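You operate a simulated robot arm through the tools that you are given. There is no shell and no other tool. Be economical: measure what you need, move in short steps, check, and stop when the job is done.

The job below is to be done with a simulated robot arm. You get a single attempt, and the scene is never put back.

## Task
Open the mesh panel, put the grey stop plate from the stock bench top on the blue shelf and shut the panel again. Put one of the green fuses from the stock bench top on top of the orange block. Any order will do.

It is judged by the outcome, as a careful person would: the job done as asked, and still so three seconds after it is handed in. It fails if anything else is knocked over, pushed out of place, dropped, spilled or broken.

## Robot
A 7-joint arm with a two-finger parallel gripper on a trunk, on a base that drives. Base frame: it is fixed to the floor where the robot stands at the start and does not move with it; the origin is under the middle of the robot, x ahead of it, y to its left, z up. Units: mm, rad, N and s.
With the tool pointing down near the work surface it reaches from about 340 to 780 mm from the robot's upright axis, wherever it stands. Its first joint turns from -2.496 to 2.496 rad. Places, roughly: blue shelf [1000, -300, 1500]; green fuse [-1250, 2750, 750]; grey stop plate [-2250, 3250, 750]; mesh panel [800, -200, 1700]; orange block [-2000, 2750, 750]. Payload 3 kg.
Tool frame: the origin (TCP) lies between the finger pads and is the grasp point; the fingertips stand 30 mm ahead of it; z points along the fingers, y is the line along which they close. Largest opening 110 mm; finger width 20, thickness 10; the body of the gripper, 48 by 112 mm, starts 55 mm behind the TCP.
Orientation is that of the tool frame in the base frame, as a unit quaternion [w, x, y, z]. With the fingers straight down and closing along the base's y, the tool's x points along the base's -x, its y along +y and its z along -z.

## Interface
- The arm moves only by the tool send_rows. Its arguments are lists of equal length, an entry for each row: "turn": the turn, a rotation vector about the tool's x, y, z in units of 60 degrees (1.0 is 60 degrees), a list of three; "slide": the shift along the tool's x, y, z in units of 200 mm (1.0 is 200 mm), a list of three; "fingers": the opening, from 0 (shut) to 1 (fully open). In form: {"turn": [[ax, ay, az], ...], "slide": [[x, y, z], ...], "fingers": [fingers, ...]}. A call has 1 to 20 rows; each row is the pose to reach, as a shift and turn from the pose commanded when the call began, along the tool's axes at that moment. A call with a number of a shift or a turn outside -1 to 1 is refused whole. A row lasts 0.2 s, in which the tool goes at most 50 mm and 0.15 rad; a call with a longer step from one row to the next is refused whole, and so is a gripper value outside its range. A pose out of reach is approached as far as the arm can. The call stops where the force on the tool passes 40 N (or 10 N more than at its start, if that is more) or the arm is blocked; 0.2 s more then pass. Each finger travels about 153 mm/s and halts on what it meets, pressing with about 26 N; the grip force reading is that of the motor and also rises with nothing between the fingers. The clock runs only during rows and for 0.2 s after the last one: add rows that repeat a pose to give the fingers time. The reply holds the time, the measured pose of the TCP, the force on the tool along the base axes, the opening and the grip force, in the units named above and with some noise, with the torque about the TCP (base axes, N m) and any sound that the robot's microphone picked up.
- Cameras (640 x 400 px; columns grow to the right, rows downward): "scene" is now at [640.9, -93.6, 1113.7]; the picture's right is [0.00, -0.17, 0.99], its down [-0.77, 0.63, 0.11] and it looks along [-0.64, -0.76, -0.13] (base axes); focal length 214 px, centre (320, 200). "wrist" rides on the gripper at [72, 17, -103] in the tool frame; the picture's right is [-0.23, 0.97, 0.00], its down [-0.76, -0.18, -0.62] and it looks along [-0.61, -0.14, 0.78] (tool axes); focal length 222 px, centre (320, 200). There is no depth. A picture from a camera that has moved, and an enlarged one, comes with that camera's place and axes in the base frame and with its lens.
- get_image(camera): a new picture of that camera. The clock stands still meanwhile.
- move_column(by): slides the trunk up (or, below 0, down) by that many mm; the arm and the scene camera ride with it, the base frame stays. It gives what a move gives, with no picture.
- drive_base(legs): drives the robot by 1 to 6 legs, each [ahead, turn to the left] in mm and rad, along the robot's own axes; the way and the turn of a leg run together, so that a leg with both is an arc; at most 1500 mm and 3.142 rad a leg. The arm and the cameras ride along, it lands a little off, and it stops where it bumps. It gives what a move gives.
- turn_head(pan, tilt): turns the head with the scene camera to pan (to the left, within 1.396 rad either way) and tilt (down, from -0.506 to 1.204), counted from straight ahead of the robot. It gives what a move gives.
- inspect(camera, box): a new picture of the part [left, top, right, bottom] of that camera's present view, enlarged. The clock stands still meanwhile.
- hand_in(): hands the job in; it is judged then, once.

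Work in short steps. Places have to be worked out from the pictures, the camera data and where the tool is seen: move nearer, look again, correct. Check each grasp and each placing, and mend what went wrong. You have 165 turns and 112 pictures in all, those below and enlarged ones among them. Open the gripper and draw the arm clear of the work before you hand the job in, unless the task says otherwise; then end with one line.

The tools are called after "Call:" as name(argument=value, ...) on one line, values as JSON. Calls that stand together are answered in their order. send_rows: Moves the arm, as the interface text tells. Its arguments: {"type":"object","properties":{"turn":{"type":"array"},"slide":{"type":"array"},"fingers":{"type":"array"}},"required":["turn","slide","fingers"]} The other tools are called the same way: move_column (by) slides the trunk up or down; drive_base (legs) drives the base; turn_head (pan, tilt) turns the head that bears the scene camera; get_image (camera) takes a picture; inspect (camera, box) takes an enlarged picture of a part of a camera's view; hand_in () hands the job in.

At the start:

```text
time: 0.0
tcp_pos: [593.2, -8.2, 999.3]
ee_rot: [0.0, 0.001, 1.0, 0.0]
wrist_force: [-0.3, -0.1, -0.1]
ft_torque: [0.0, -0.01, 0.0]
opening: 110.2
finger_force: 0.1
trunk travel left (down, up): [-225.0, 265.0]
robot x, y, heading: [3.9, 20.1, -0.002]
head pan, tilt: [-1.4, 0.695]
```

scene: 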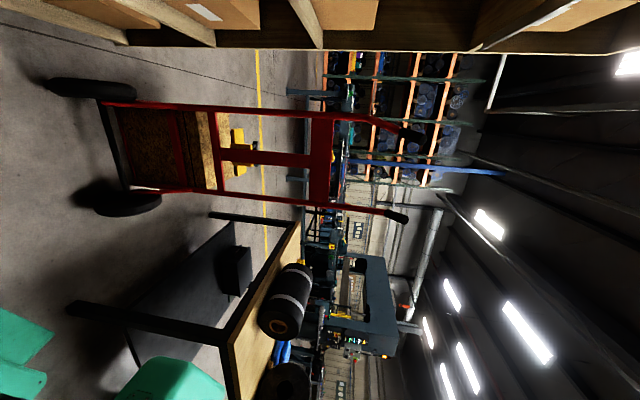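
wrist: 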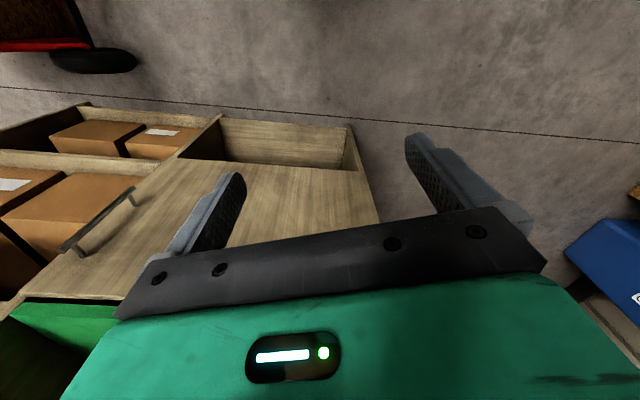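

I start by looking ahead: turning the head to face forward to see the shelf with the panel.

Call:
turn_head(pan=0, tilt=0)

Call:
get_image(camera="scene")

```text
time: 1.5
tcp_pos: [593.1, -8.3, 1000.2]
ee_rot: [-0.001, 0.001, 1.0, 0.0]
wrist_force: [-0.2, -0.5, -0.5]
ft_torque: [-0.03, -0.05, -0.03]
opening: 110.1
finger_force: 0.0
trunk travel left (down, up): [-225.0, 265.0]
robot x, y, heading: [2.1, 20.6, -0.0]
head pan, tilt: [0.0, 0.0]
```

```text
109 pictures are left
camera scene: at [704.4, -9.9, 1038.7], right [0.0, -1.0, 0.0], down [-1.0, 0.0, 0.0], along [0.0, 0.0, -1.0], focal length 214 px, centre (320, 200)
```

scene: 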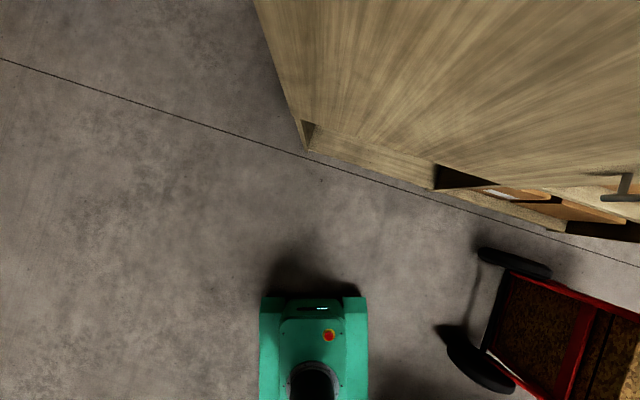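

The head's zero looks straight down, so for forward views I use the wrist camera. I pitch the tool up by about 52 degrees so the wrist camera looks level ahead.

Call:
send_rows(turn=[[0, -0.14, 0], [0, -0.28, 0], [0, -0.42, 0], [0, -0.56, 0], [0, -0.7, 0], [0, -0.84, 0], [0, -0.98, 0], [0, -0.98, 0]], slide=[[0, 0, 0], [0, 0, 0], [0, 0, 0], [0, 0, 0], [0, 0, 0], [0, 0, 0], [0, 0, 0], [0, 0, 0]], fingers=[1, 1, 1, 1, 1, 1, 1, 1])

Call:
get_image(camera="wrist")

```text
time: 3.3
tcp_pos: [594.2, -8.7, 998.1]
ee_rot: [0.492, 0.001, 0.871, 0.0]
wrist_force: [-0.9, -0.5, 0.1]
ft_torque: [-0.01, 0.01, -0.01]
opening: 110.0
finger_force: 0.0
trunk travel left (down, up): [-225.0, 265.0]
robot x, y, heading: [-0.2, 21.5, 0.004]
head pan, tilt: [0.0, 0.0]
```

```text
108 pictures are left
camera wrist: at [468.1, 8.6, 990.2], right [0.12, 0.97, 0.19], down [-0.14, -0.18, 0.97], along [0.98, -0.14, 0.11], focal length 222 px, centre (320, 200)
```

wrist: 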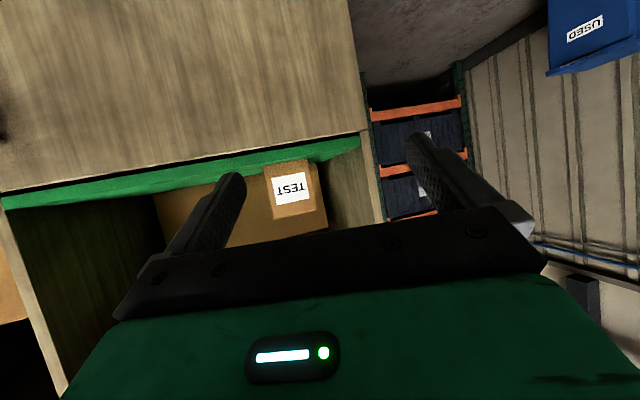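

The wrist view is upside down: below is a wooden door, then a green shelf with a TEST box; the blue shelf must be higher. I raise the trunk and look again.

Call:
move_column(by=260)

Call:
get_image(camera="wrist")

```text
time: 6.0
tcp_pos: [593.8, -8.6, 1259.5]
ee_rot: [0.491, 0.001, 0.871, 0.0]
wrist_force: [0.4, -0.3, 0.3]
ft_torque: [-0.01, 0.0, 0.0]
opening: 110.0
finger_force: 0.0
trunk travel left (down, up): [-485.0, 5.0]
robot x, y, heading: [3.7, 20.1, -0.002]
head pan, tilt: [0.0, 0.0]
```

```text
107 pictures are left
camera wrist: at [468.3, 8.5, 1250.2], right [0.12, 0.97, 0.19], down [-0.14, -0.18, 0.97], along [0.98, -0.14, 0.11], focal length 222 px, centre (320, 200)
```

wrist: 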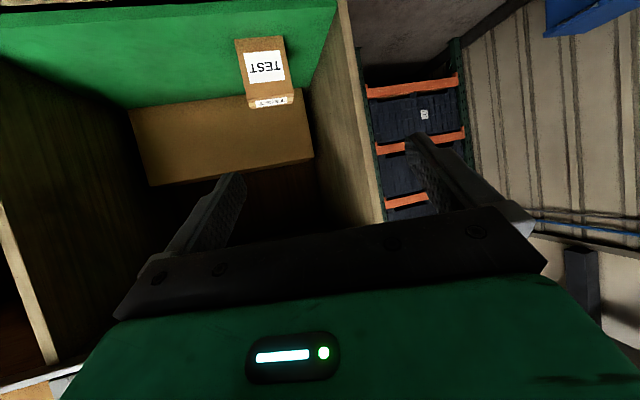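

I raise the arm about 250 mm more to see the blue shelf level.

Call:
send_rows(turn=[[0, 0, 0], [0, 0, 0], [0, 0, 0], [0, 0, 0], [0, 0, 0], [0, 0, 0], [0, 0, 0]], slide=[[-0.17, 0, -0.104], [-0.34, 0, -0.207], [-0.513, 0, -0.311], [-0.684, 0, -0.414], [-0.855, 0, -0.518], [-1.0, 0, -0.606], [-1.0, 0, -0.606]], fingers=[1, 1, 1, 1, 1, 1, 1])

Call:
get_image(camera="wrist")

```text
time: 7.6
tcp_pos: [594.0, -7.8, 1492.6]
ee_rot: [0.49, 0.001, 0.871, 0.0]
wrist_force: [0.2, 0.0, 0.0]
ft_torque: [-0.01, -0.01, -0.02]
opening: 109.8
finger_force: 0.1
trunk travel left (down, up): [-485.0, 5.0]
robot x, y, heading: [6.2, 21.7, 0.003]
head pan, tilt: [0.0, 0.0]
```

```text
106 pictures are left
camera wrist: at [468.2, 8.7, 1483.1], right [0.12, 0.97, 0.19], down [-0.14, -0.18, 0.97], along [0.98, -0.14, 0.11], focal length 222 px, centre (320, 200)
```

wrist: 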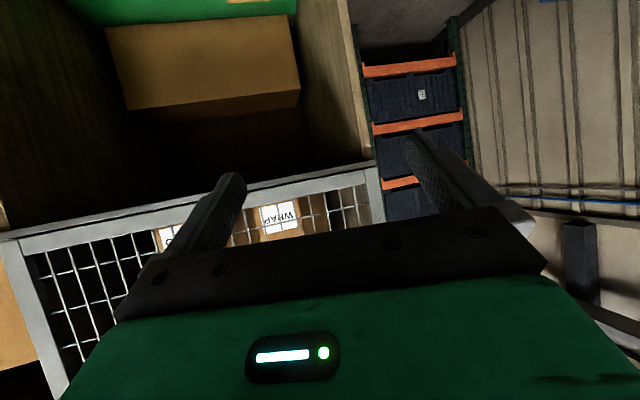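

The mesh panel's frame starts at about z 1500. I pitch the camera up more to see the entire panel.

Call:
drive_base(legs=[[-250, 0]])

Call:
send_rows(turn=[[0, -0.14, 0], [0, -0.28, 0], [0, -0.42, 0], [0, -0.5, 0], [0, -0.5, 0]], slide=[[0, 0, 0], [0, 0, 0], [0, 0, 0], [0, 0, 0], [0, 0, 0]], fingers=[1, 1, 1, 1, 1])

Call:
get_image(camera="wrist")

```text
time: 9.4
tcp_pos: [341.8, -7.9, 1492.0]
ee_rot: [0.491, 0.0, 0.871, 0.0]
wrist_force: [0.0, 0.3, 0.3]
ft_torque: [0.01, 0.0, 0.0]
opening: 110.2
finger_force: 0.1
trunk travel left (down, up): [-485.0, 5.0]
robot x, y, heading: [-246.2, 18.7, 0.0]
head pan, tilt: [0.0, 0.0]
```

```text
time: 10.6
tcp_pos: [342.4, -8.9, 1493.2]
ee_rot: [0.7, 0.0, 0.714, -0.001]
wrist_force: [-0.5, -0.7, -0.2]
ft_torque: [-0.02, -0.01, -0.01]
opening: 109.9
finger_force: 0.1
trunk travel left (down, up): [-485.0, 5.0]
robot x, y, heading: [-248.5, 19.0, -0.001]
head pan, tilt: [0.0, 0.0]
```

```text
105 pictures are left
camera wrist: at [237.5, 8.5, 1421.8], right [0.01, 0.97, 0.23], down [-0.61, -0.18, 0.77], along [0.79, -0.14, 0.59], focal length 222 px, centre (320, 200)
```

wrist: 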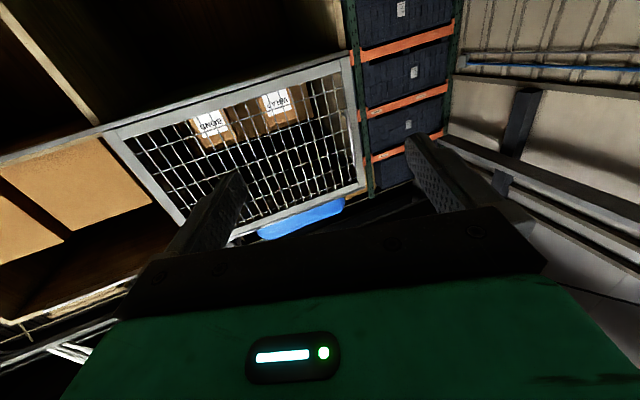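

I enlarge the panel to look for handle and hinges.

Call:
inspect(camera="wrist", box=[90, 40, 390, 250])

```text
1.90 times, centred on (240, 145) of wrist
camera zoom: at [237.5, 8.5, 1421.8], right [0.01, 0.97, 0.23], down [-0.61, -0.18, 0.77], along [0.79, -0.14, 0.59], focal length 423 px, centre (472, 305)
```

zoom: 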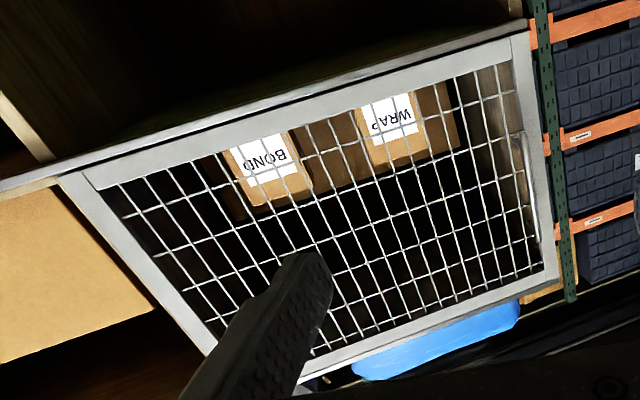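

Panel estimated: lower corners (947, 67, 1496) and (755, -545, 1494), top about z 1915. I lift the arm and yaw right for an unobstructed view of its far upper part.

Call:
send_rows(turn=[[0.14, 0, 0], [0.28, 0, 0], [0.42, 0, 0], [0.5, 0, 0], [0.5, 0, 0]], slide=[[-0.24, 0, 0], [-0.48, 0, 0], [-0.72, 0, 0], [-0.95, 0, 0], [-0.95, 0, 0]], fingers=[1, 1, 1, 1, 1])

Call:
get_image(camera="wrist")

```text
time: 11.8
tcp_pos: [346.6, -9.2, 1681.7]
ee_rot: [0.675, 0.181, 0.691, -0.185]
wrist_force: [1.3, -0.8, 0.3]
ft_torque: [0.02, -0.05, 0.02]
opening: 109.9
finger_force: 0.1
trunk travel left (down, up): [-485.0, 5.0]
robot x, y, heading: [-247.2, 19.8, -0.006]
head pan, tilt: [0.0, 0.0]
```

```text
103 pictures are left
camera wrist: at [264.7, 57.3, 1610.9], right [0.49, 0.84, 0.22], down [-0.61, 0.16, 0.78], along [0.62, -0.52, 0.59], focal length 222 px, centre (320, 200)
```

wrist: 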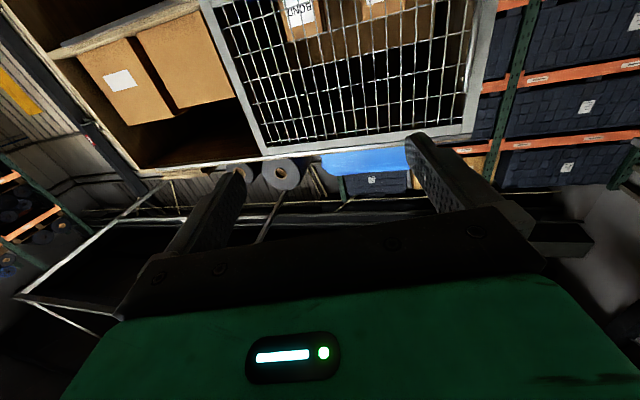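

No handle in sight yet; I enlarge the panel.

Call:
inspect(camera="wrist", box=[190, 0, 510, 200])

```text
2.00 times, centred on (350, 100) of wrist
camera zoom: at [264.7, 57.3, 1610.9], right [0.49, 0.84, 0.22], down [-0.61, 0.16, 0.78], along [0.62, -0.52, 0.59], focal length 444 px, centre (260, 400)
```

zoom: 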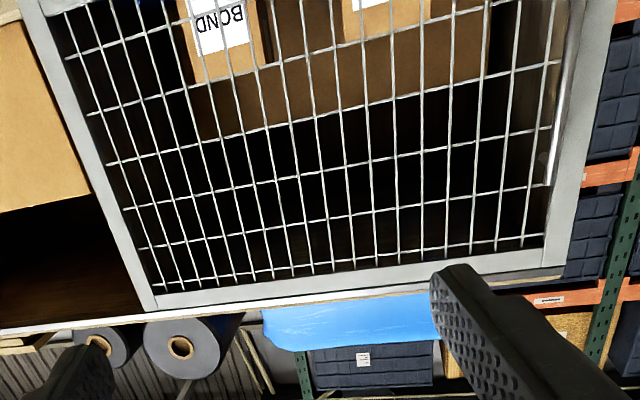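

A rod-like stay is seen behind the panel on the +y side. I move nearer and lower to examine the bottom edge.

Call:
send_rows(turn=[[0, 0, 0], [0, 0, 0], [0, 0, 0], [0, 0, 0], [0, 0, 0], [0, 0, 0], [0, 0, 0]], slide=[[0.16, 0, 0.17], [0.32, 0, 0.34], [0.48, 0, 0.5], [0.64, 0, 0.67], [0.8, 0, 0.83], [0.95, 0, 0.98], [0.95, 0, 0.98]], fingers=[1, 1, 1, 1, 1, 1, 1])

Call:
get_image(camera="wrist")

```text
time: 13.4
tcp_pos: [510.8, -106.2, 1487.3]
ee_rot: [0.675, 0.182, 0.69, -0.184]
wrist_force: [0.6, 0.6, -0.9]
ft_torque: [-0.01, -0.01, 0.0]
opening: 109.8
finger_force: 0.1
trunk travel left (down, up): [-485.0, 5.0]
robot x, y, heading: [-244.9, 19.8, -0.002]
head pan, tilt: [0.0, 0.0]
```

```text
101 pictures are left
camera wrist: at [429.0, -40.5, 1416.4], right [0.49, 0.84, 0.22], down [-0.61, 0.16, 0.78], along [0.62, -0.52, 0.59], focal length 222 px, centre (320, 200)
```

wrist: 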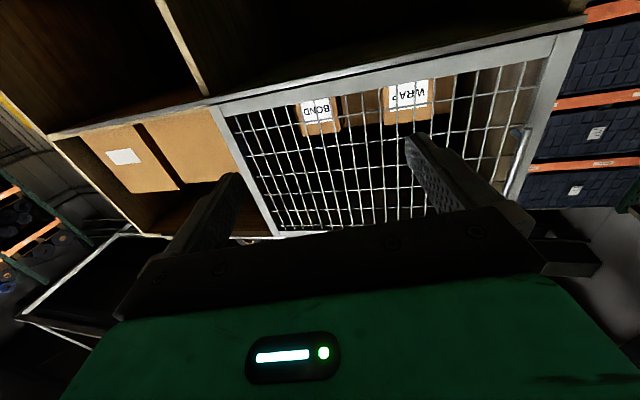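

I enlarge the bottom edge and the strut.

Call:
inspect(camera="wrist", box=[200, 20, 360, 120])

Call:
inspect(camera="wrist", box=[420, 20, 600, 220])

```text
4.00 times, centred on (280, 70) of wrist
camera zoom: at [429.0, -40.5, 1416.4], right [0.49, 0.84, 0.22], down [-0.61, 0.16, 0.78], along [0.62, -0.52, 0.59], focal length 888 px, centre (480, 720)
```

zoom: 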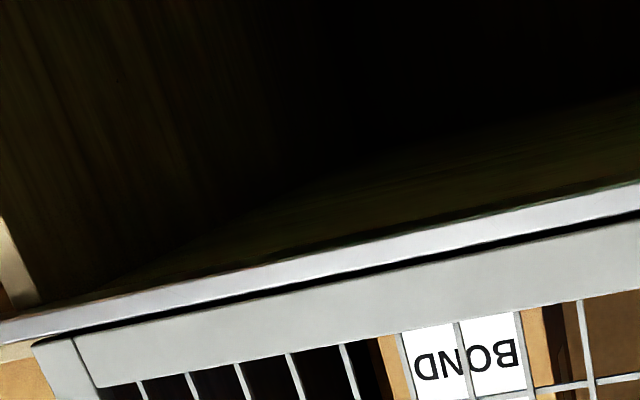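

```text
2.00 times, centred on (510, 120) of wrist
camera zoom: at [429.0, -40.5, 1416.4], right [0.49, 0.84, 0.22], down [-0.61, 0.16, 0.78], along [0.62, -0.52, 0.59], focal length 444 px, centre (-60, 360)
```

zoom: 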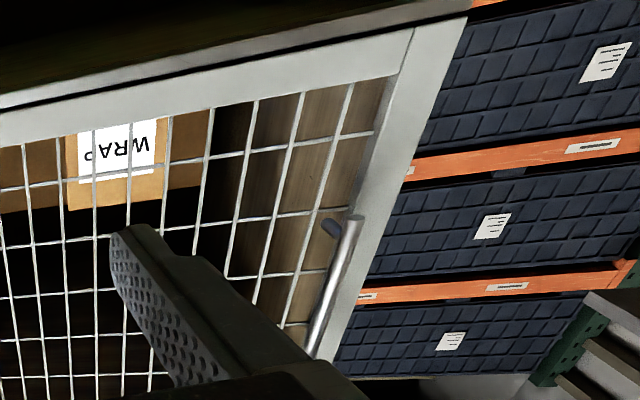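

A vertical bar handle is on the panel's +y stile, near (888, 29, 1613–1790), so the door hinges at the -y side. I set the arm ready (yaw about -17°, z≈1700), then drive nearer.

Call:
send_rows(turn=[[0, 0, 0], [-0.05, 0, 0], [-0.1, 0, 0], [-0.15, 0, 0], [-0.21, 0, 0], [-0.21, 0, 0], [-0.21, 0, 0]], slide=[[-0.16, 0.02, -0.16], [-0.32, 0.04, -0.32], [-0.48, 0.06, -0.48], [-0.64, 0.08, -0.64], [-0.8, 0.11, -0.8], [-0.96, 0.137, -0.96], [-1, 0.137, -1]], fingers=[1, 1, 1, 1, 1, 1, 1])

Call:
drive_base(legs=[[0, 0.1], [400, 0], [0, -0.1]])

Call:
get_image(camera="wrist")

```text
time: 15.0
tcp_pos: [355.7, 17.9, 1692.3]
ee_rot: [0.692, 0.106, 0.706, -0.108]
wrist_force: [-0.3, 0.4, 0.6]
ft_torque: [-0.01, -0.02, 0.02]
opening: 110.2
finger_force: 0.0
trunk travel left (down, up): [-485.0, 5.0]
robot x, y, heading: [-250.6, 19.2, -0.002]
head pan, tilt: [0.0, 0.0]
```

```text
time: 18.6
tcp_pos: [757.9, 59.2, 1691.5]
ee_rot: [0.691, 0.105, 0.707, -0.108]
wrist_force: [-0.7, -0.9, -0.1]
ft_torque: [-0.02, -0.05, -0.01]
opening: 110.0
finger_force: 0.1
trunk travel left (down, up): [-485.0, 5.0]
robot x, y, heading: [151.7, 62.8, -0.0]
head pan, tilt: [0.0, 0.0]
```

```text
98 pictures are left
camera wrist: at [662.1, 105.8, 1620.9], right [0.3, 0.93, 0.22], down [-0.63, 0.02, 0.78], along [0.72, -0.37, 0.59], focal length 222 px, centre (320, 200)
```

wrist: 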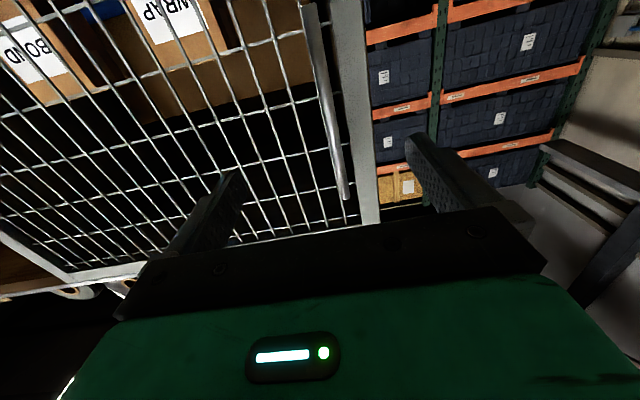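

The handle bar shows slightly right of the tool axis, about 120–140 mm ahead. I shift +10 mm in tool y and advance 90 mm, then check.

Call:
send_rows(turn=[[0, 0, 0], [0, 0, 0], [0, 0, 0]], slide=[[0, 0.05, 0.2], [0, 0.05, 0.4], [0, 0.05, 0.45]], fingers=[1, 1, 1])

Call:
get_image(camera="wrist")

```text
time: 19.4
tcp_pos: [846.0, 40.4, 1690.8]
ee_rot: [0.692, 0.106, 0.706, -0.108]
wrist_force: [-0.3, -0.2, -0.4]
ft_torque: [0.01, -0.02, 0.02]
opening: 109.9
finger_force: 0.0
trunk travel left (down, up): [-485.0, 5.0]
robot x, y, heading: [149.3, 68.8, -0.001]
head pan, tilt: [0.0, 0.0]
```

```text
97 pictures are left
camera wrist: at [751.7, 88.0, 1618.9], right [0.3, 0.93, 0.22], down [-0.63, 0.02, 0.78], along [0.72, -0.37, 0.59], focal length 222 px, centre (320, 200)
```

wrist: 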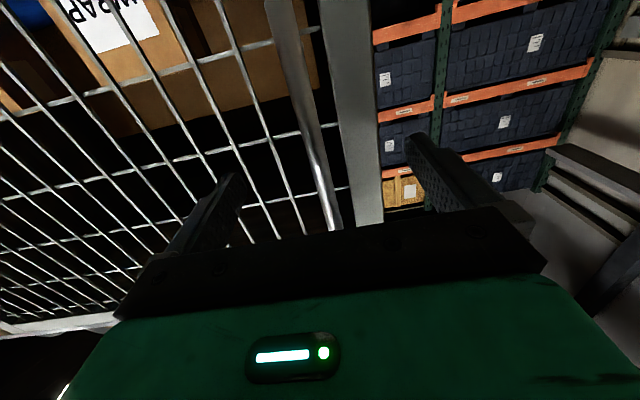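

The bar is centred; by my plane estimate about 40 mm remain to it. I advance 40 mm carefully and check again.

Call:
send_rows(turn=[[0, 0, 0], [0, 0, 0], [0, 0, 0]], slide=[[0, -0.01, 0.1], [0, -0.02, 0.2], [0, -0.02, 0.2]], fingers=[1, 1, 1])

Call:
get_image(camera="wrist")

```text
time: 20.0
tcp_pos: [870.8, 29.5, 1690.4]
ee_rot: [0.691, 0.108, 0.706, -0.108]
wrist_force: [-42.8, 14.4, -14.0]
ft_torque: [0.63, -0.22, -2.67]
opening: 109.9
finger_force: 0.1
trunk travel left (down, up): [-485.0, 5.0]
robot x, y, heading: [151.9, 66.2, 0.001]
head pan, tilt: [0.0, 0.0]
stopped in row 3: the force on the tool passed its limit at 63 N (the readings are from after the stop); the commanded pose is now the measured one
```

```text
96 pictures are left
camera wrist: at [776.9, 77.5, 1619.8], right [0.3, 0.93, 0.22], down [-0.63, 0.02, 0.78], along [0.72, -0.37, 0.59], focal length 222 px, centre (320, 200)
```

wrist: 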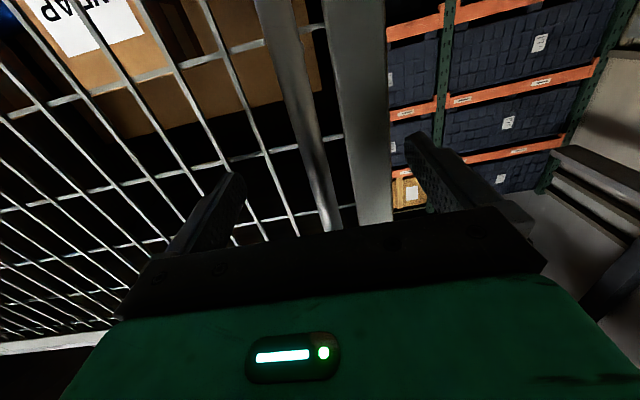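

Fingertips touched the mesh, so the bar is between the fingers. I back off 8 mm and close on the bar.

Call:
send_rows(turn=[[0, 0, 0], [0, 0, 0], [0, 0, 0], [0, 0, 0], [0, 0, 0], [0, 0, 0]], slide=[[0, 0, -0.04], [0, 0, -0.04], [0, 0, -0.04], [0, 0, -0.04], [0, 0, -0.04], [0, 0, -0.04]], fingers=[1, 0.5, 0, 0, 0, 0])

Call:
get_image(camera="wrist")

```text
time: 21.4
tcp_pos: [872.9, 29.9, 1687.3]
ee_rot: [0.689, 0.108, 0.708, -0.108]
wrist_force: [-1.1, 5.8, 0.8]
ft_torque: [0.8, -0.5, -0.04]
opening: 11.2
finger_force: 45.0
trunk travel left (down, up): [-485.0, 5.0]
robot x, y, heading: [151.1, 65.6, -0.001]
head pan, tilt: [0.0, 0.0]
```

```text
95 pictures are left
camera wrist: at [776.9, 77.6, 1617.2], right [0.3, 0.93, 0.22], down [-0.63, 0.02, 0.78], along [0.72, -0.37, 0.59], focal length 222 px, centre (320, 200)
```

wrist: 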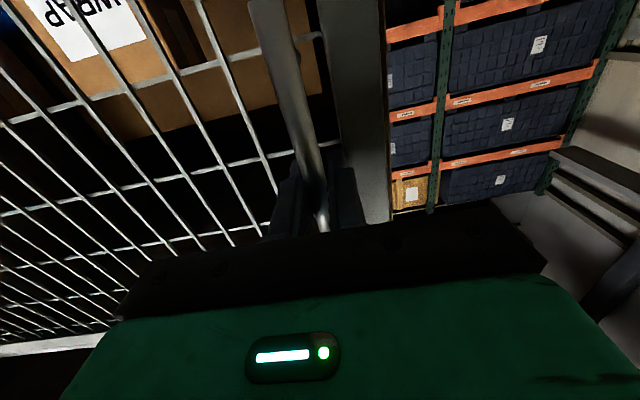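

Bar gripped (11 mm). I pull along an arc about the assumed hinge near (730, -518), first 10 degrees, watching the force.

Call:
send_rows(turn=[[-0.042, 0, 0], [-0.083, 0, 0], [-0.125, 0, 0], [-0.167, 0, 0], [-0.167, 0, 0]], slide=[[0, -0.01, -0.124], [0, -0.025, -0.246], [0, -0.044, -0.368], [0, -0.07, -0.49], [0, -0.07, -0.49]], fingers=[0, 0, 0, 0, 0])

Call:
get_image(camera="wrist")

```text
time: 22.1
tcp_pos: [760.5, 41.7, 1706.7]
ee_rot: [0.705, 0.073, 0.702, -0.07]
wrist_force: [-5.2, 1.5, 7.6]
ft_torque: [0.1, 0.47, -0.01]
opening: 0.0
finger_force: 37.3
trunk travel left (down, up): [-485.0, 5.0]
robot x, y, heading: [153.6, 64.0, 0.002]
head pan, tilt: [0.0, 0.0]
stopped in row 3: the force on the tool passed its limit at 97 N (the readings are from after the stop); the commanded pose is now the measured one
```

```text
94 pictures are left
camera wrist: at [663.1, 78.9, 1635.1], right [0.19, 0.95, 0.23], down [-0.65, -0.05, 0.76], along [0.73, -0.3, 0.61], focal length 222 px, centre (320, 200)
```

wrist: 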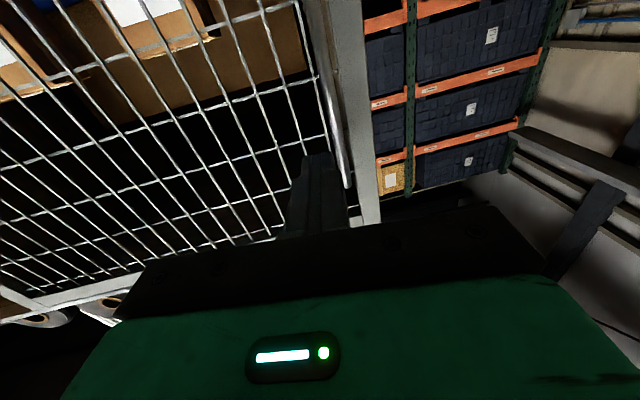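

The grip slipped off under a 97 N peak: the panel did not swing. The rail strips run on past it toward -y, so it is likely a sliding panel; I look right along the shelf front to confirm.

Call:
send_rows(turn=[[0.14, 0, 0], [0.28, 0, 0], [0.42, 0, 0], [0.56, 0, 0], [0.7, 0, 0], [0.7, 0, 0]], slide=[[0, 0, -0.2], [0, 0, -0.4], [0, 0, -0.6], [0, 0, -0.7], [0, 0, -0.7], [0, 0, -0.7]], fingers=[0, 0, 0, 0, 0, 0])

Call:
get_image(camera="wrist")

```text
time: 23.5
tcp_pos: [663.0, 68.1, 1694.1]
ee_rot: [0.622, 0.318, 0.639, -0.323]
wrist_force: [1.0, -0.6, -0.6]
ft_torque: [-0.01, -0.03, -0.04]
opening: 0.0
finger_force: 37.7
trunk travel left (down, up): [-485.0, 5.0]
robot x, y, heading: [153.0, 65.3, 0.002]
head pan, tilt: [0.0, 0.0]
```

```text
93 pictures are left
camera wrist: at [614.4, 161.4, 1622.8], right [0.79, 0.57, 0.21], down [-0.49, 0.39, 0.78], along [0.36, -0.72, 0.59], focal length 222 px, centre (320, 200)
```

wrist: 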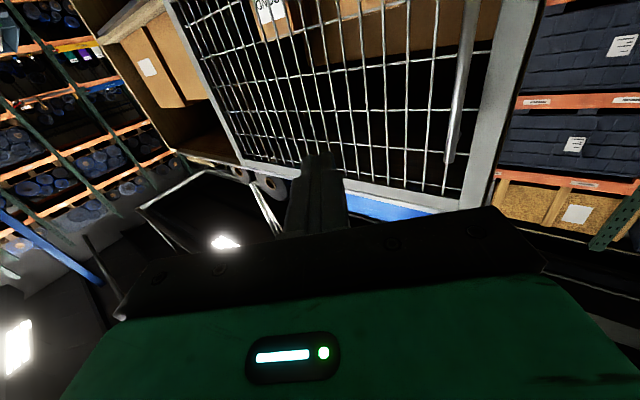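

I return to face the handle with fingers open, then regrasp to test sliding sideways toward -y.

Call:
send_rows(turn=[[-0.13, 0, 0], [-0.26, 0, 0], [-0.39, 0, 0], [-0.52, 0, 0], [-0.61, 0, 0], [-0.61, 0, 0]], slide=[[0.0, 0.1, 0.09], [0.01, 0.2, 0.18], [0.02, 0.3, 0.27], [0.02, 0.4, 0.36], [0.02, 0.5, 0.45], [0.02, 0.5, 0.45]], fingers=[1, 1, 1, 1, 1, 1])

Call:
get_image(camera="wrist")

```text
time: 24.9
tcp_pos: [797.4, 54.7, 1688.0]
ee_rot: [0.691, 0.105, 0.708, -0.104]
wrist_force: [0.2, -0.6, -0.2]
ft_torque: [-0.02, -0.05, 0.05]
opening: 110.1
finger_force: 0.1
trunk travel left (down, up): [-485.0, 5.0]
robot x, y, heading: [156.3, 65.3, -0.001]
head pan, tilt: [0.0, 0.0]
```

```text
92 pictures are left
camera wrist: at [701.3, 101.4, 1617.2], right [0.29, 0.93, 0.23], down [-0.63, 0.01, 0.78], along [0.72, -0.37, 0.59], focal length 222 px, centre (320, 200)
```

wrist: 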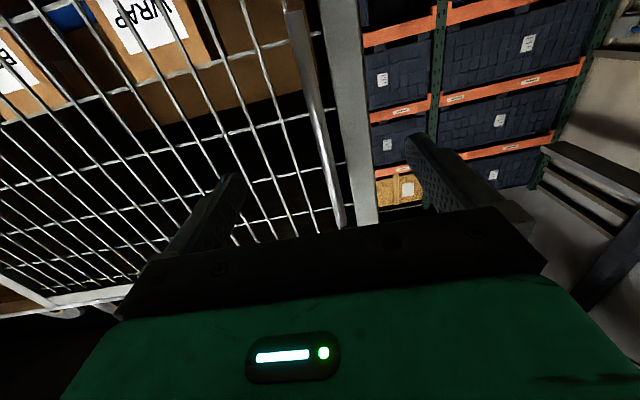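

Panel still in its closed place. I advance 74 mm and close on the bar.

Call:
send_rows(turn=[[0, 0, 0], [0, 0, 0], [0, 0, 0], [0, 0, 0], [0, 0, 0], [0, 0, 0], [0, 0, 0]], slide=[[0, 0, 0.2], [0, 0, 0.37], [0, 0, 0.37], [0, 0, 0.37], [0, 0, 0.37], [0, 0, 0.37], [0, 0, 0.37]], fingers=[1, 1, 0.5, 0.2, 0, 0, 0])

```text
time: 26.5
tcp_pos: [866.6, 33.6, 1686.0]
ee_rot: [0.691, 0.106, 0.708, -0.105]
wrist_force: [5.9, 1.7, 3.8]
ft_torque: [0.92, -0.22, 0.01]
opening: 11.3
finger_force: 44.6
trunk travel left (down, up): [-485.0, 5.0]
robot x, y, heading: [152.7, 64.0, -0.006]
head pan, tilt: [0.0, 0.0]
```

Gripped again (11.3 mm). Now I slide 40 mm along the panel toward -y and read the force.

Call:
send_rows(turn=[[0, 0, 0], [0, 0, 0], [0, 0, 0], [0, 0, 0], [0, 0, 0]], slide=[[0, -0.05, 0], [0, -0.1, 0], [0, -0.15, 0], [0, -0.2, 0], [0, -0.2, 0]], fingers=[0, 0, 0, 0, 0])

```text
time: 27.7
tcp_pos: [853.8, -5.2, 1685.7]
ee_rot: [0.691, 0.105, 0.708, -0.104]
wrist_force: [-11.0, 3.8, -17.2]
ft_torque: [0.85, -0.32, 0.01]
opening: 11.3
finger_force: 45.6
trunk travel left (down, up): [-485.0, 5.0]
robot x, y, heading: [156.3, 63.6, -0.001]
head pan, tilt: [0.0, 0.0]
```

The panel slides. I continue 160 mm further along, easing slightly off the panel.

Call:
send_rows(turn=[[0, 0, 0], [0, 0, 0], [0, 0, 0], [0, 0, 0], [0, 0, 0], [0, 0, 0], [0, 0, 0], [0, 0, 0]], slide=[[0, -0.1, -0.005], [0, -0.2, -0.01], [0, -0.3, -0.015], [0, -0.4, -0.02], [0, -0.5, -0.02], [0, -0.6, -0.025], [0, -0.7, -0.03], [0, -0.8, -0.03]], fingers=[0, 0, 0, 0, 0, 0, 0, 0])

Call:
get_image(camera="wrist")

```text
time: 29.5
tcp_pos: [803.9, -158.6, 1686.8]
ee_rot: [0.69, 0.107, 0.708, -0.105]
wrist_force: [10.2, -4.7, -1.7]
ft_torque: [0.86, -0.86, -0.05]
opening: 11.4
finger_force: 44.5
trunk travel left (down, up): [-485.0, 5.0]
robot x, y, heading: [152.2, 63.9, -0.001]
head pan, tilt: [0.0, 0.0]
```

```text
91 pictures are left
camera wrist: at [708.7, -111.4, 1615.4], right [0.29, 0.93, 0.23], down [-0.63, 0.01, 0.78], along [0.72, -0.37, 0.59], focal length 222 px, centre (320, 200)
```

wrist: 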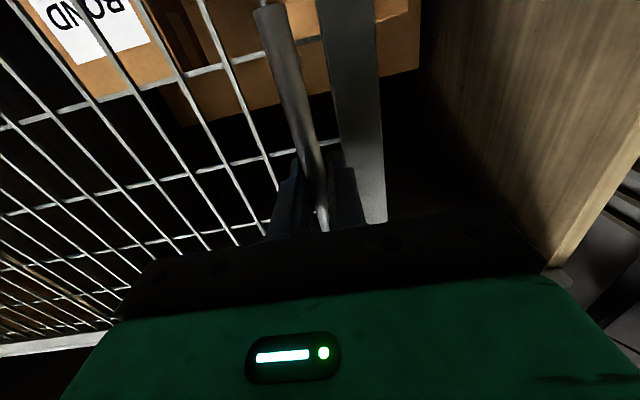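

Great: the compartment is opening. I keep sliding another 200 mm.

Call:
send_rows(turn=[[0, 0, 0], [0, 0, 0], [0, 0, 0], [0, 0, 0], [0, 0, 0], [0, 0, 0], [0, 0, 0], [0, 0, 0]], slide=[[0, -0.12, 0], [0, -0.24, 0], [0, -0.36, 0], [0, -0.48, 0], [0, -0.6, 0], [0, -0.72, 0], [0, -0.85, 0], [0, -0.98, 0]], fingers=[0, 0, 0, 0, 0, 0, 0, 0])

```text
time: 31.3
tcp_pos: [743.9, -345.2, 1686.5]
ee_rot: [0.691, 0.107, 0.707, -0.104]
wrist_force: [-14.3, 2.8, -29.9]
ft_torque: [0.7, -0.7, 0.0]
opening: 11.1
finger_force: 45.5
trunk travel left (down, up): [-485.0, 5.0]
robot x, y, heading: [150.1, 60.8, -0.002]
head pan, tilt: [0.0, 0.0]
```

About 400 mm open. I slide on up to 170 mm more, or to its stop.

Call:
send_rows(turn=[[0, 0, 0], [0, 0, 0], [0, 0, 0], [0, 0, 0], [0, 0, 0], [0, 0, 0], [0, 0, 0], [0, 0, 0]], slide=[[0, -0.1, -0.004], [0, -0.2, -0.008], [0, -0.3, -0.01], [0, -0.4, -0.01], [0, -0.5, -0.01], [0, -0.6, -0.01], [0, -0.7, -0.01], [0, -0.8, -0.01]], fingers=[0, 0, 0, 0, 0, 0, 0, 0])

Call:
get_image(camera="wrist")

```text
time: 32.7
tcp_pos: [712.5, -440.5, 1688.7]
ee_rot: [0.69, 0.102, 0.709, -0.101]
wrist_force: [-13.1, 20.2, -7.5]
ft_torque: [0.92, -0.46, 0.07]
opening: 11.4
finger_force: 44.7
trunk travel left (down, up): [-485.0, 5.0]
robot x, y, heading: [155.2, 66.8, -0.002]
head pan, tilt: [0.0, 0.0]
stopped in row 6: the force on the tool passed its limit at 46 N (the readings are from after the stop); the commanded pose is now the measured one
```

```text
90 pictures are left
camera wrist: at [616.6, -394.8, 1618.4], right [0.28, 0.93, 0.22], down [-0.63, 0.0, 0.78], along [0.73, -0.36, 0.59], focal length 222 px, centre (320, 200)
```

wrist: 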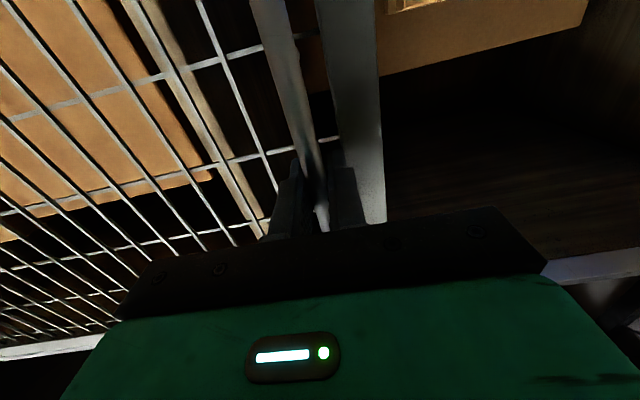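

It reached its end stop, about 500 mm open. I release and back straight off.

Call:
send_rows(turn=[[0, 0, 0], [0, 0, 0], [0, 0, 0], [0, 0, 0], [0, 0, 0], [0, 0, 0], [0, 0, 0]], slide=[[0, 0, 0], [0, 0, 0], [0, 0, 0], [0, 0, -0.2], [0, 0, -0.4], [0, 0, -0.6], [0, 0, -0.8]], fingers=[0.5, 1, 1, 1, 1, 1, 1])

```text
time: 34.3
tcp_pos: [557.4, -401.2, 1691.0]
ee_rot: [0.691, 0.103, 0.708, -0.103]
wrist_force: [0.2, 0.2, -0.6]
ft_torque: [-0.02, 0.0, 0.0]
opening: 109.9
finger_force: 0.2
trunk travel left (down, up): [-485.0, 5.0]
robot x, y, heading: [156.4, 67.2, 0.006]
head pan, tilt: [0.0, 0.0]
```

I move the tool left to face the opened bay and pitch down to see the blue shelf.

Call:
send_rows(turn=[[0, 0, 0], [0, 0, 0], [0, 0, 0], [0, 0, 0], [0, 0, 0]], slide=[[0, 0.2, -0.05], [0, 0.4, -0.1], [0, 0.6, -0.15], [0, 0.8, -0.2], [0, 1.0, -0.25]], fingers=[1, 1, 1, 1, 1])

Call:
send_rows(turn=[[0, 0.14, 0], [0, 0.28, 0], [0, 0.42, 0], [0, 0.56, 0], [0, 0.7, 0], [0, 0.8, 0], [0, 0.8, 0]], slide=[[0, 0.2, 0], [0, 0.4, 0], [0, 0.6, 0], [0, 0.8, 0], [0, 0.8, 0], [0, 0.8, 0], [0, 0.8, 0]], fingers=[1, 1, 1, 1, 1, 1, 1])

Call:
get_image(camera="wrist")

```text
time: 35.5
tcp_pos: [567.9, -193.4, 1692.9]
ee_rot: [0.69, 0.102, 0.709, -0.102]
wrist_force: [-0.6, -0.9, -1.3]
ft_torque: [0.04, -0.03, 0.05]
opening: 110.0
finger_force: 0.1
trunk travel left (down, up): [-485.0, 5.0]
robot x, y, heading: [153.7, 62.0, 0.004]
head pan, tilt: [0.0, 0.0]
```

```text
time: 37.1
tcp_pos: [615.4, -39.9, 1692.2]
ee_rot: [0.341, 0.135, 0.929, -0.051]
wrist_force: [-0.5, -0.1, 0.0]
ft_torque: [0.0, -0.01, 0.05]
opening: 110.1
finger_force: 0.0
trunk travel left (down, up): [-485.0, 5.0]
robot x, y, heading: [154.1, 65.9, -0.003]
head pan, tilt: [0.0, 0.0]
```

```text
89 pictures are left
camera wrist: at [503.1, 11.6, 1723.2], right [0.45, 0.88, 0.14], down [0.12, -0.22, 0.97], along [0.89, -0.41, -0.2], focal length 222 px, centre (320, 200)
```

wrist: 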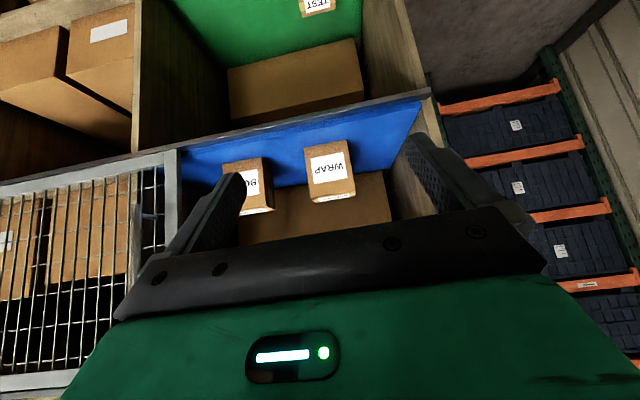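

The blue shelf (z≈1490) is open, with free space at +y beside the WRAP box (about 140 mm wide, 400 deep). Now I look left-back toward the stock bench before driving.

Call:
turn_head(pan=1.39, tilt=0.45)

Call:
get_image(camera="scene")

```text
time: 38.6
tcp_pos: [615.1, -39.6, 1691.5]
ee_rot: [0.341, 0.136, 0.929, -0.051]
wrist_force: [0.7, -0.2, 0.2]
ft_torque: [-0.02, 0.0, 0.03]
opening: 110.1
finger_force: 0.2
trunk travel left (down, up): [-485.0, 5.0]
robot x, y, heading: [151.8, 65.9, 0.002]
head pan, tilt: [1.389, 0.45]
```

```text
88 pictures are left
camera scene: at [621.0, 53.0, 1821.9], right [0.56, -0.36, -0.75], down [-0.83, -0.2, -0.52], along [0.04, 0.91, -0.41], focal length 214 px, centre (320, 200)
```

scene: 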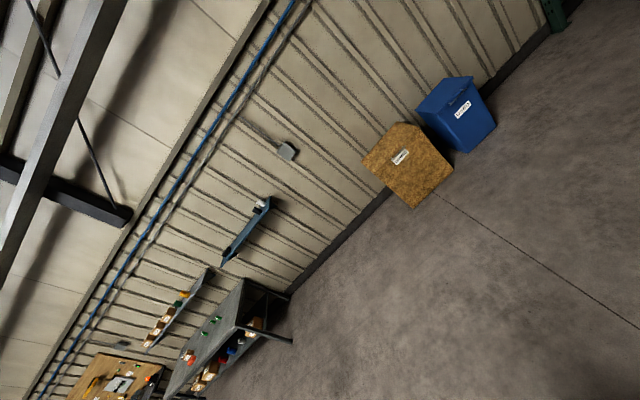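

The bench is visible at the lower left, with open floor between. I enlarge it.

Call:
inspect(camera="scene", box=[60, 250, 300, 400])

```text
2.67 times, centred on (180, 325) of scene
camera zoom: at [621.0, 53.0, 1821.9], right [0.56, -0.36, -0.75], down [-0.83, -0.2, -0.52], along [0.04, 0.91, -0.41], focal length 572 px, centre (693, -133)
```

zoom: 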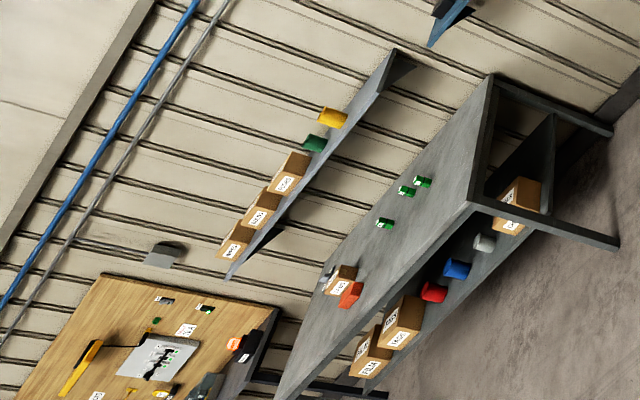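

I back away 350 mm, lower the trunk, then tuck the tool downward.

Call:
drive_base(legs=[[-350, 0]])

Call:
move_column(by=-300)

Call:
send_rows(turn=[[0, 0.14, 0], [0, 0.28, 0], [0, 0.42, 0], [0, 0.56, 0], [0, 0.66, 0], [0, 0.66, 0]], slide=[[0.14, 0, 0.15], [0.28, 0, 0.3], [0.42, 0, 0.45], [0.56, 0, 0.6], [0.7, 0, 0.75], [0.8, 0, 0.8]], fingers=[1, 1, 1, 1, 1, 1])

```text
time: 40.9
tcp_pos: [260.6, -39.1, 1691.9]
ee_rot: [0.342, 0.136, 0.928, -0.053]
wrist_force: [-0.7, -0.1, 0.7]
ft_torque: [0.04, -0.02, 0.01]
opening: 110.0
finger_force: 0.1
trunk travel left (down, up): [-485.0, 5.0]
robot x, y, heading: [-204.3, 65.5, -0.004]
head pan, tilt: [1.389, 0.45]
```

```text
time: 43.9
tcp_pos: [261.5, -39.6, 1393.0]
ee_rot: [0.342, 0.137, 0.928, -0.053]
wrist_force: [0.2, 0.4, 0.3]
ft_torque: [-0.01, -0.02, 0.0]
opening: 109.8
finger_force: 0.1
trunk travel left (down, up): [-185.0, 305.0]
robot x, y, heading: [-200.9, 66.0, -0.004]
head pan, tilt: [1.389, 0.45]
```

```text
time: 45.3
tcp_pos: [244.5, -34.2, 1167.7]
ee_rot: [0.006, 0.146, 0.989, -0.002]
wrist_force: [0.1, -0.4, -0.1]
ft_torque: [0.01, -0.02, 0.0]
opening: 110.0
finger_force: 0.0
trunk travel left (down, up): [-185.0, 305.0]
robot x, y, heading: [-201.2, 68.4, -0.003]
head pan, tilt: [1.389, 0.45]
```

Tool now points down at z≈1168. I turn left to face the bench area and drive 1200 mm.

Call:
drive_base(legs=[[0, 2.246], [1200, 0]])

Call:
turn_head(pan=0, tilt=-0.5)

Call:
get_image(camera="scene")

Call:
get_image(camera="wrist")

```text
time: 57.0
tcp_pos: [-1192.4, 1397.5, 1167.9]
ee_rot: [-0.006, 0.837, -0.547, -0.006]
wrist_force: [0.1, 0.7, 0.7]
ft_torque: [0.02, 0.02, 0.01]
opening: 109.9
finger_force: 0.0
trunk travel left (down, up): [-185.0, 305.0]
robot x, y, heading: [-963.0, 1007.0, 2.275]
head pan, tilt: [1.389, 0.45]
```

```text
time: 58.5
tcp_pos: [-1191.7, 1397.3, 1168.3]
ee_rot: [-0.005, 0.837, -0.547, -0.005]
wrist_force: [0.4, -0.1, -0.1]
ft_torque: [0.02, 0.0, 0.04]
opening: 109.9
finger_force: 0.1
trunk travel left (down, up): [-185.0, 305.0]
robot x, y, heading: [-964.6, 1008.7, 2.271]
head pan, tilt: [0.0, -0.499]
```

```text
86 pictures are left
camera scene: at [-1251.3, 1533.2, 1232.7], right [0.92, 0.4, 0.0], down [0.35, -0.8, -0.49], along [-0.19, 0.45, -0.87], focal length 214 px, centre (320, 200)
```

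scene: 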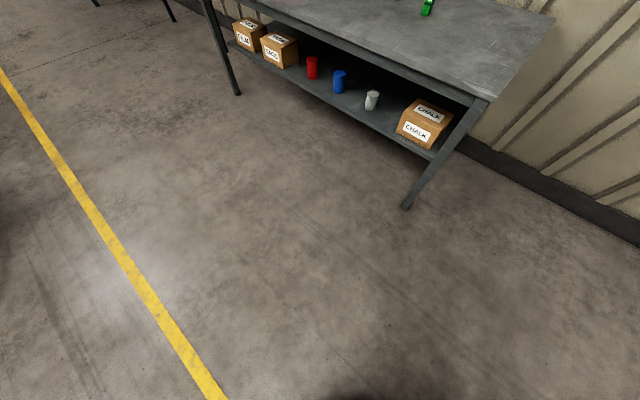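

```text
85 pictures are left
camera wrist: at [-1177.9, 1322.7, 1269.5], right [-0.98, -0.18, 0.0], down [-0.14, 0.76, 0.64], along [-0.11, 0.63, -0.77], focal length 222 px, centre (320, 200)
```

wrist: 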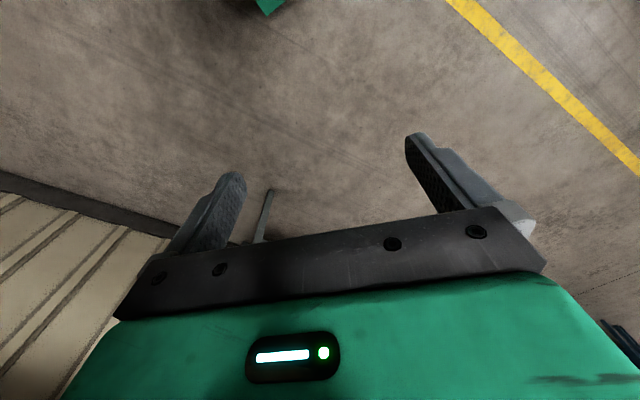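

The bench's near corner is about (-968, 2406); its front runs toward (-2197, 2715). I drive to about (-1400, 1800) and turn square to the bench.

Call:
drive_base(legs=[[0, -0.224], [880, 0], [0, -0.74]])

Call:
get_image(camera="scene")

```text
time: 66.0
tcp_pos: [-1168.9, 2204.6, 1167.6]
ee_rot: [0.008, -0.48, 0.877, 0.002]
wrist_force: [0.9, 0.2, 0.4]
ft_torque: [0.02, 0.02, -0.01]
opening: 109.8
finger_force: 0.1
trunk travel left (down, up): [-185.0, 305.0]
robot x, y, heading: [-1394.0, 1804.6, 1.301]
head pan, tilt: [0.0, -0.499]
```

```text
84 pictures are left
camera scene: at [-1087.1, 2328.5, 1232.6], right [0.84, -0.54, 0.0], down [-0.47, -0.73, -0.49], along [0.27, 0.41, -0.87], focal length 214 px, centre (320, 200)
```

scene: 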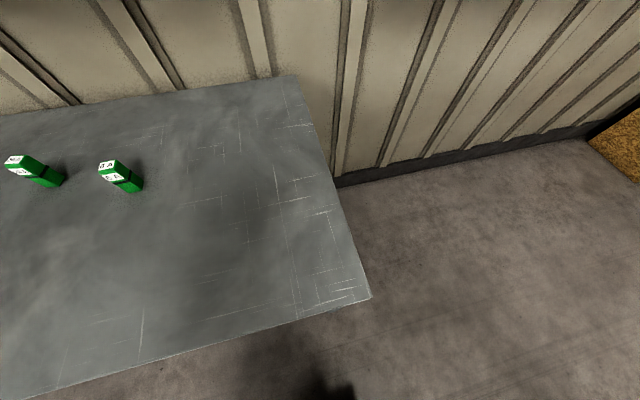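

Bench top height triangulates to about z≈800, front corner (-993, 2310). The nearest fuse is about (-1309, 2820). I enlarge the fuses, and look back at my own base to learn its extent.

Call:
inspect(camera="scene", box=[0, 130, 160, 230])

Call:
turn_head(pan=0, tilt=0.5)

Call:
get_image(camera="scene")

```text
4.00 times, centred on (80, 180) of scene
camera zoom: at [-1087.1, 2328.5, 1232.6], right [0.84, -0.54, 0.0], down [-0.47, -0.73, -0.49], along [0.27, 0.41, -0.87], focal length 858 px, centre (1280, 280)
```

zoom: 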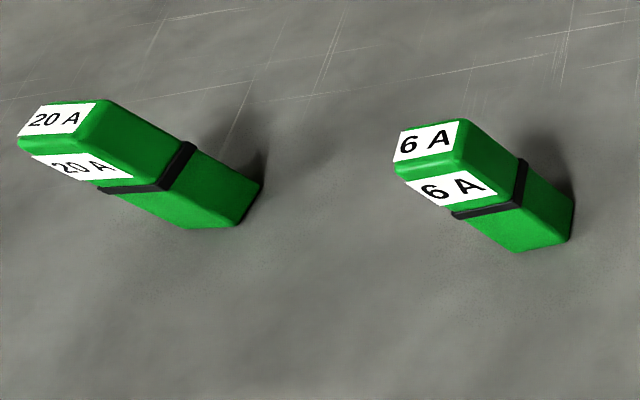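

```text
time: 67.3
tcp_pos: [-1167.6, 2203.1, 1167.9]
ee_rot: [0.008, -0.48, 0.877, 0.002]
wrist_force: [-0.8, -0.3, 0.0]
ft_torque: [0.01, -0.02, 0.03]
opening: 110.2
finger_force: 0.0
trunk travel left (down, up): [-185.0, 305.0]
robot x, y, heading: [-1395.6, 1805.3, 1.295]
head pan, tilt: [0.0, 0.499]
```

```text
82 pictures are left
camera scene: at [-1133.4, 2256.0, 1207.9], right [0.84, -0.54, 0.0], down [-0.48, -0.74, 0.46], along [-0.25, -0.39, -0.89], focal length 214 px, centre (320, 200)
```

scene: 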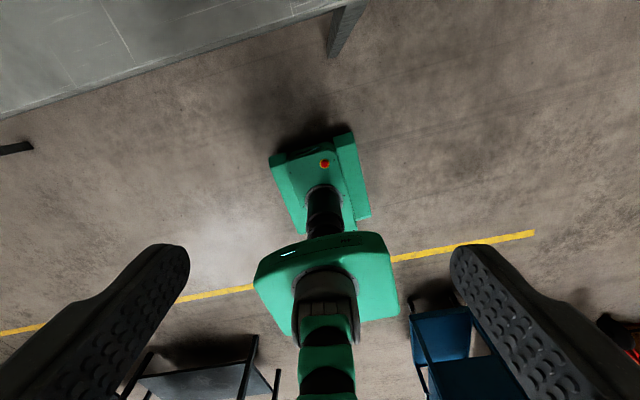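

Base front is about 300 mm ahead of its axis. I drive to stand squarely in front of the fuses, about 420 mm from the bench edge.

Call:
drive_base(legs=[[0, 0.855], [290, 0], [0, -0.89]])

Call:
turn_head(pan=0, tilt=-0.3)

Call:
get_image(camera="scene")

```text
time: 73.9
tcp_pos: [-1308.0, 2435.2, 1168.4]
ee_rot: [0.007, -0.46, 0.888, 0.002]
wrist_force: [-1.2, 0.4, 0.2]
ft_torque: [-0.03, 0.0, -0.02]
opening: 109.9
finger_force: 0.0
trunk travel left (down, up): [-185.0, 305.0]
robot x, y, heading: [-1567.6, 2057.7, 1.254]
head pan, tilt: [0.0, 0.499]
```

```text
time: 75.0
tcp_pos: [-1307.7, 2436.6, 1169.3]
ee_rot: [0.008, -0.46, 0.888, 0.003]
wrist_force: [-0.5, -0.2, -0.3]
ft_torque: [-0.02, -0.01, 0.0]
opening: 110.0
finger_force: 0.0
trunk travel left (down, up): [-185.0, 305.0]
robot x, y, heading: [-1568.6, 2055.5, 1.249]
head pan, tilt: [0.0, -0.3]
```

```text
81 pictures are left
camera scene: at [-1229.8, 2545.8, 1221.7], right [0.82, -0.58, 0.0], down [-0.55, -0.78, -0.31], along [0.18, 0.25, -0.95], focal length 214 px, centre (320, 200)
```

scene: 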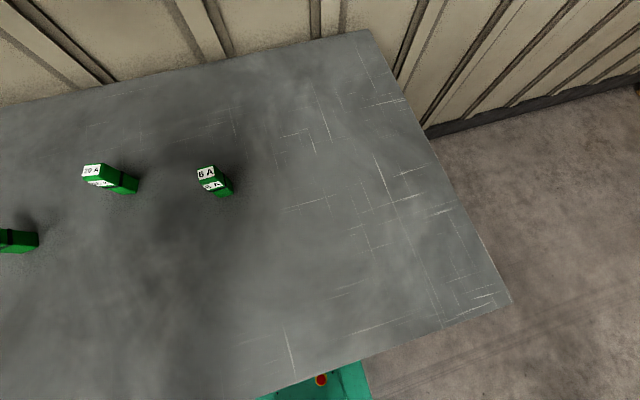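

6A fuse base is at about (-1304, 2785), bench top z≈800; it is the easiest to reach. I creep 60 mm nearer (still about 55 mm clear of the bench).

Call:
drive_base(legs=[[60, 0]])

Call:
get_image(camera="wrist")

```text
time: 76.0
tcp_pos: [-1288.5, 2493.5, 1167.7]
ee_rot: [0.007, -0.461, 0.888, 0.003]
wrist_force: [0.1, -0.8, -0.3]
ft_torque: [0.03, 0.0, -0.04]
opening: 109.8
finger_force: 0.1
trunk travel left (down, up): [-185.0, 305.0]
robot x, y, heading: [-1548.6, 2118.6, 1.252]
head pan, tilt: [0.0, -0.3]
```

```text
80 pictures are left
camera wrist: at [-1345.6, 2443.5, 1270.6], right [-0.66, 0.75, 0.0], down [0.58, 0.51, 0.64], along [0.48, 0.42, -0.77], focal length 222 px, centre (320, 200)
```

wrist: 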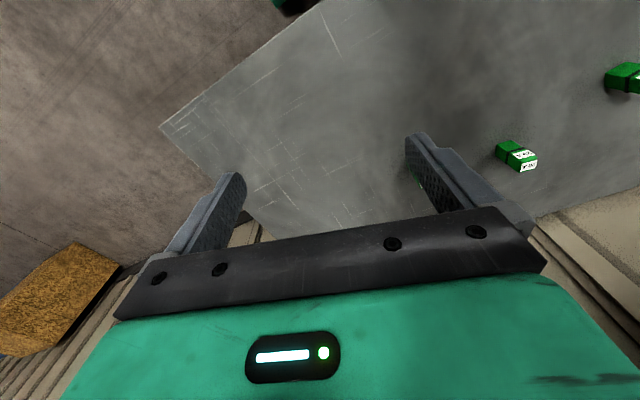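

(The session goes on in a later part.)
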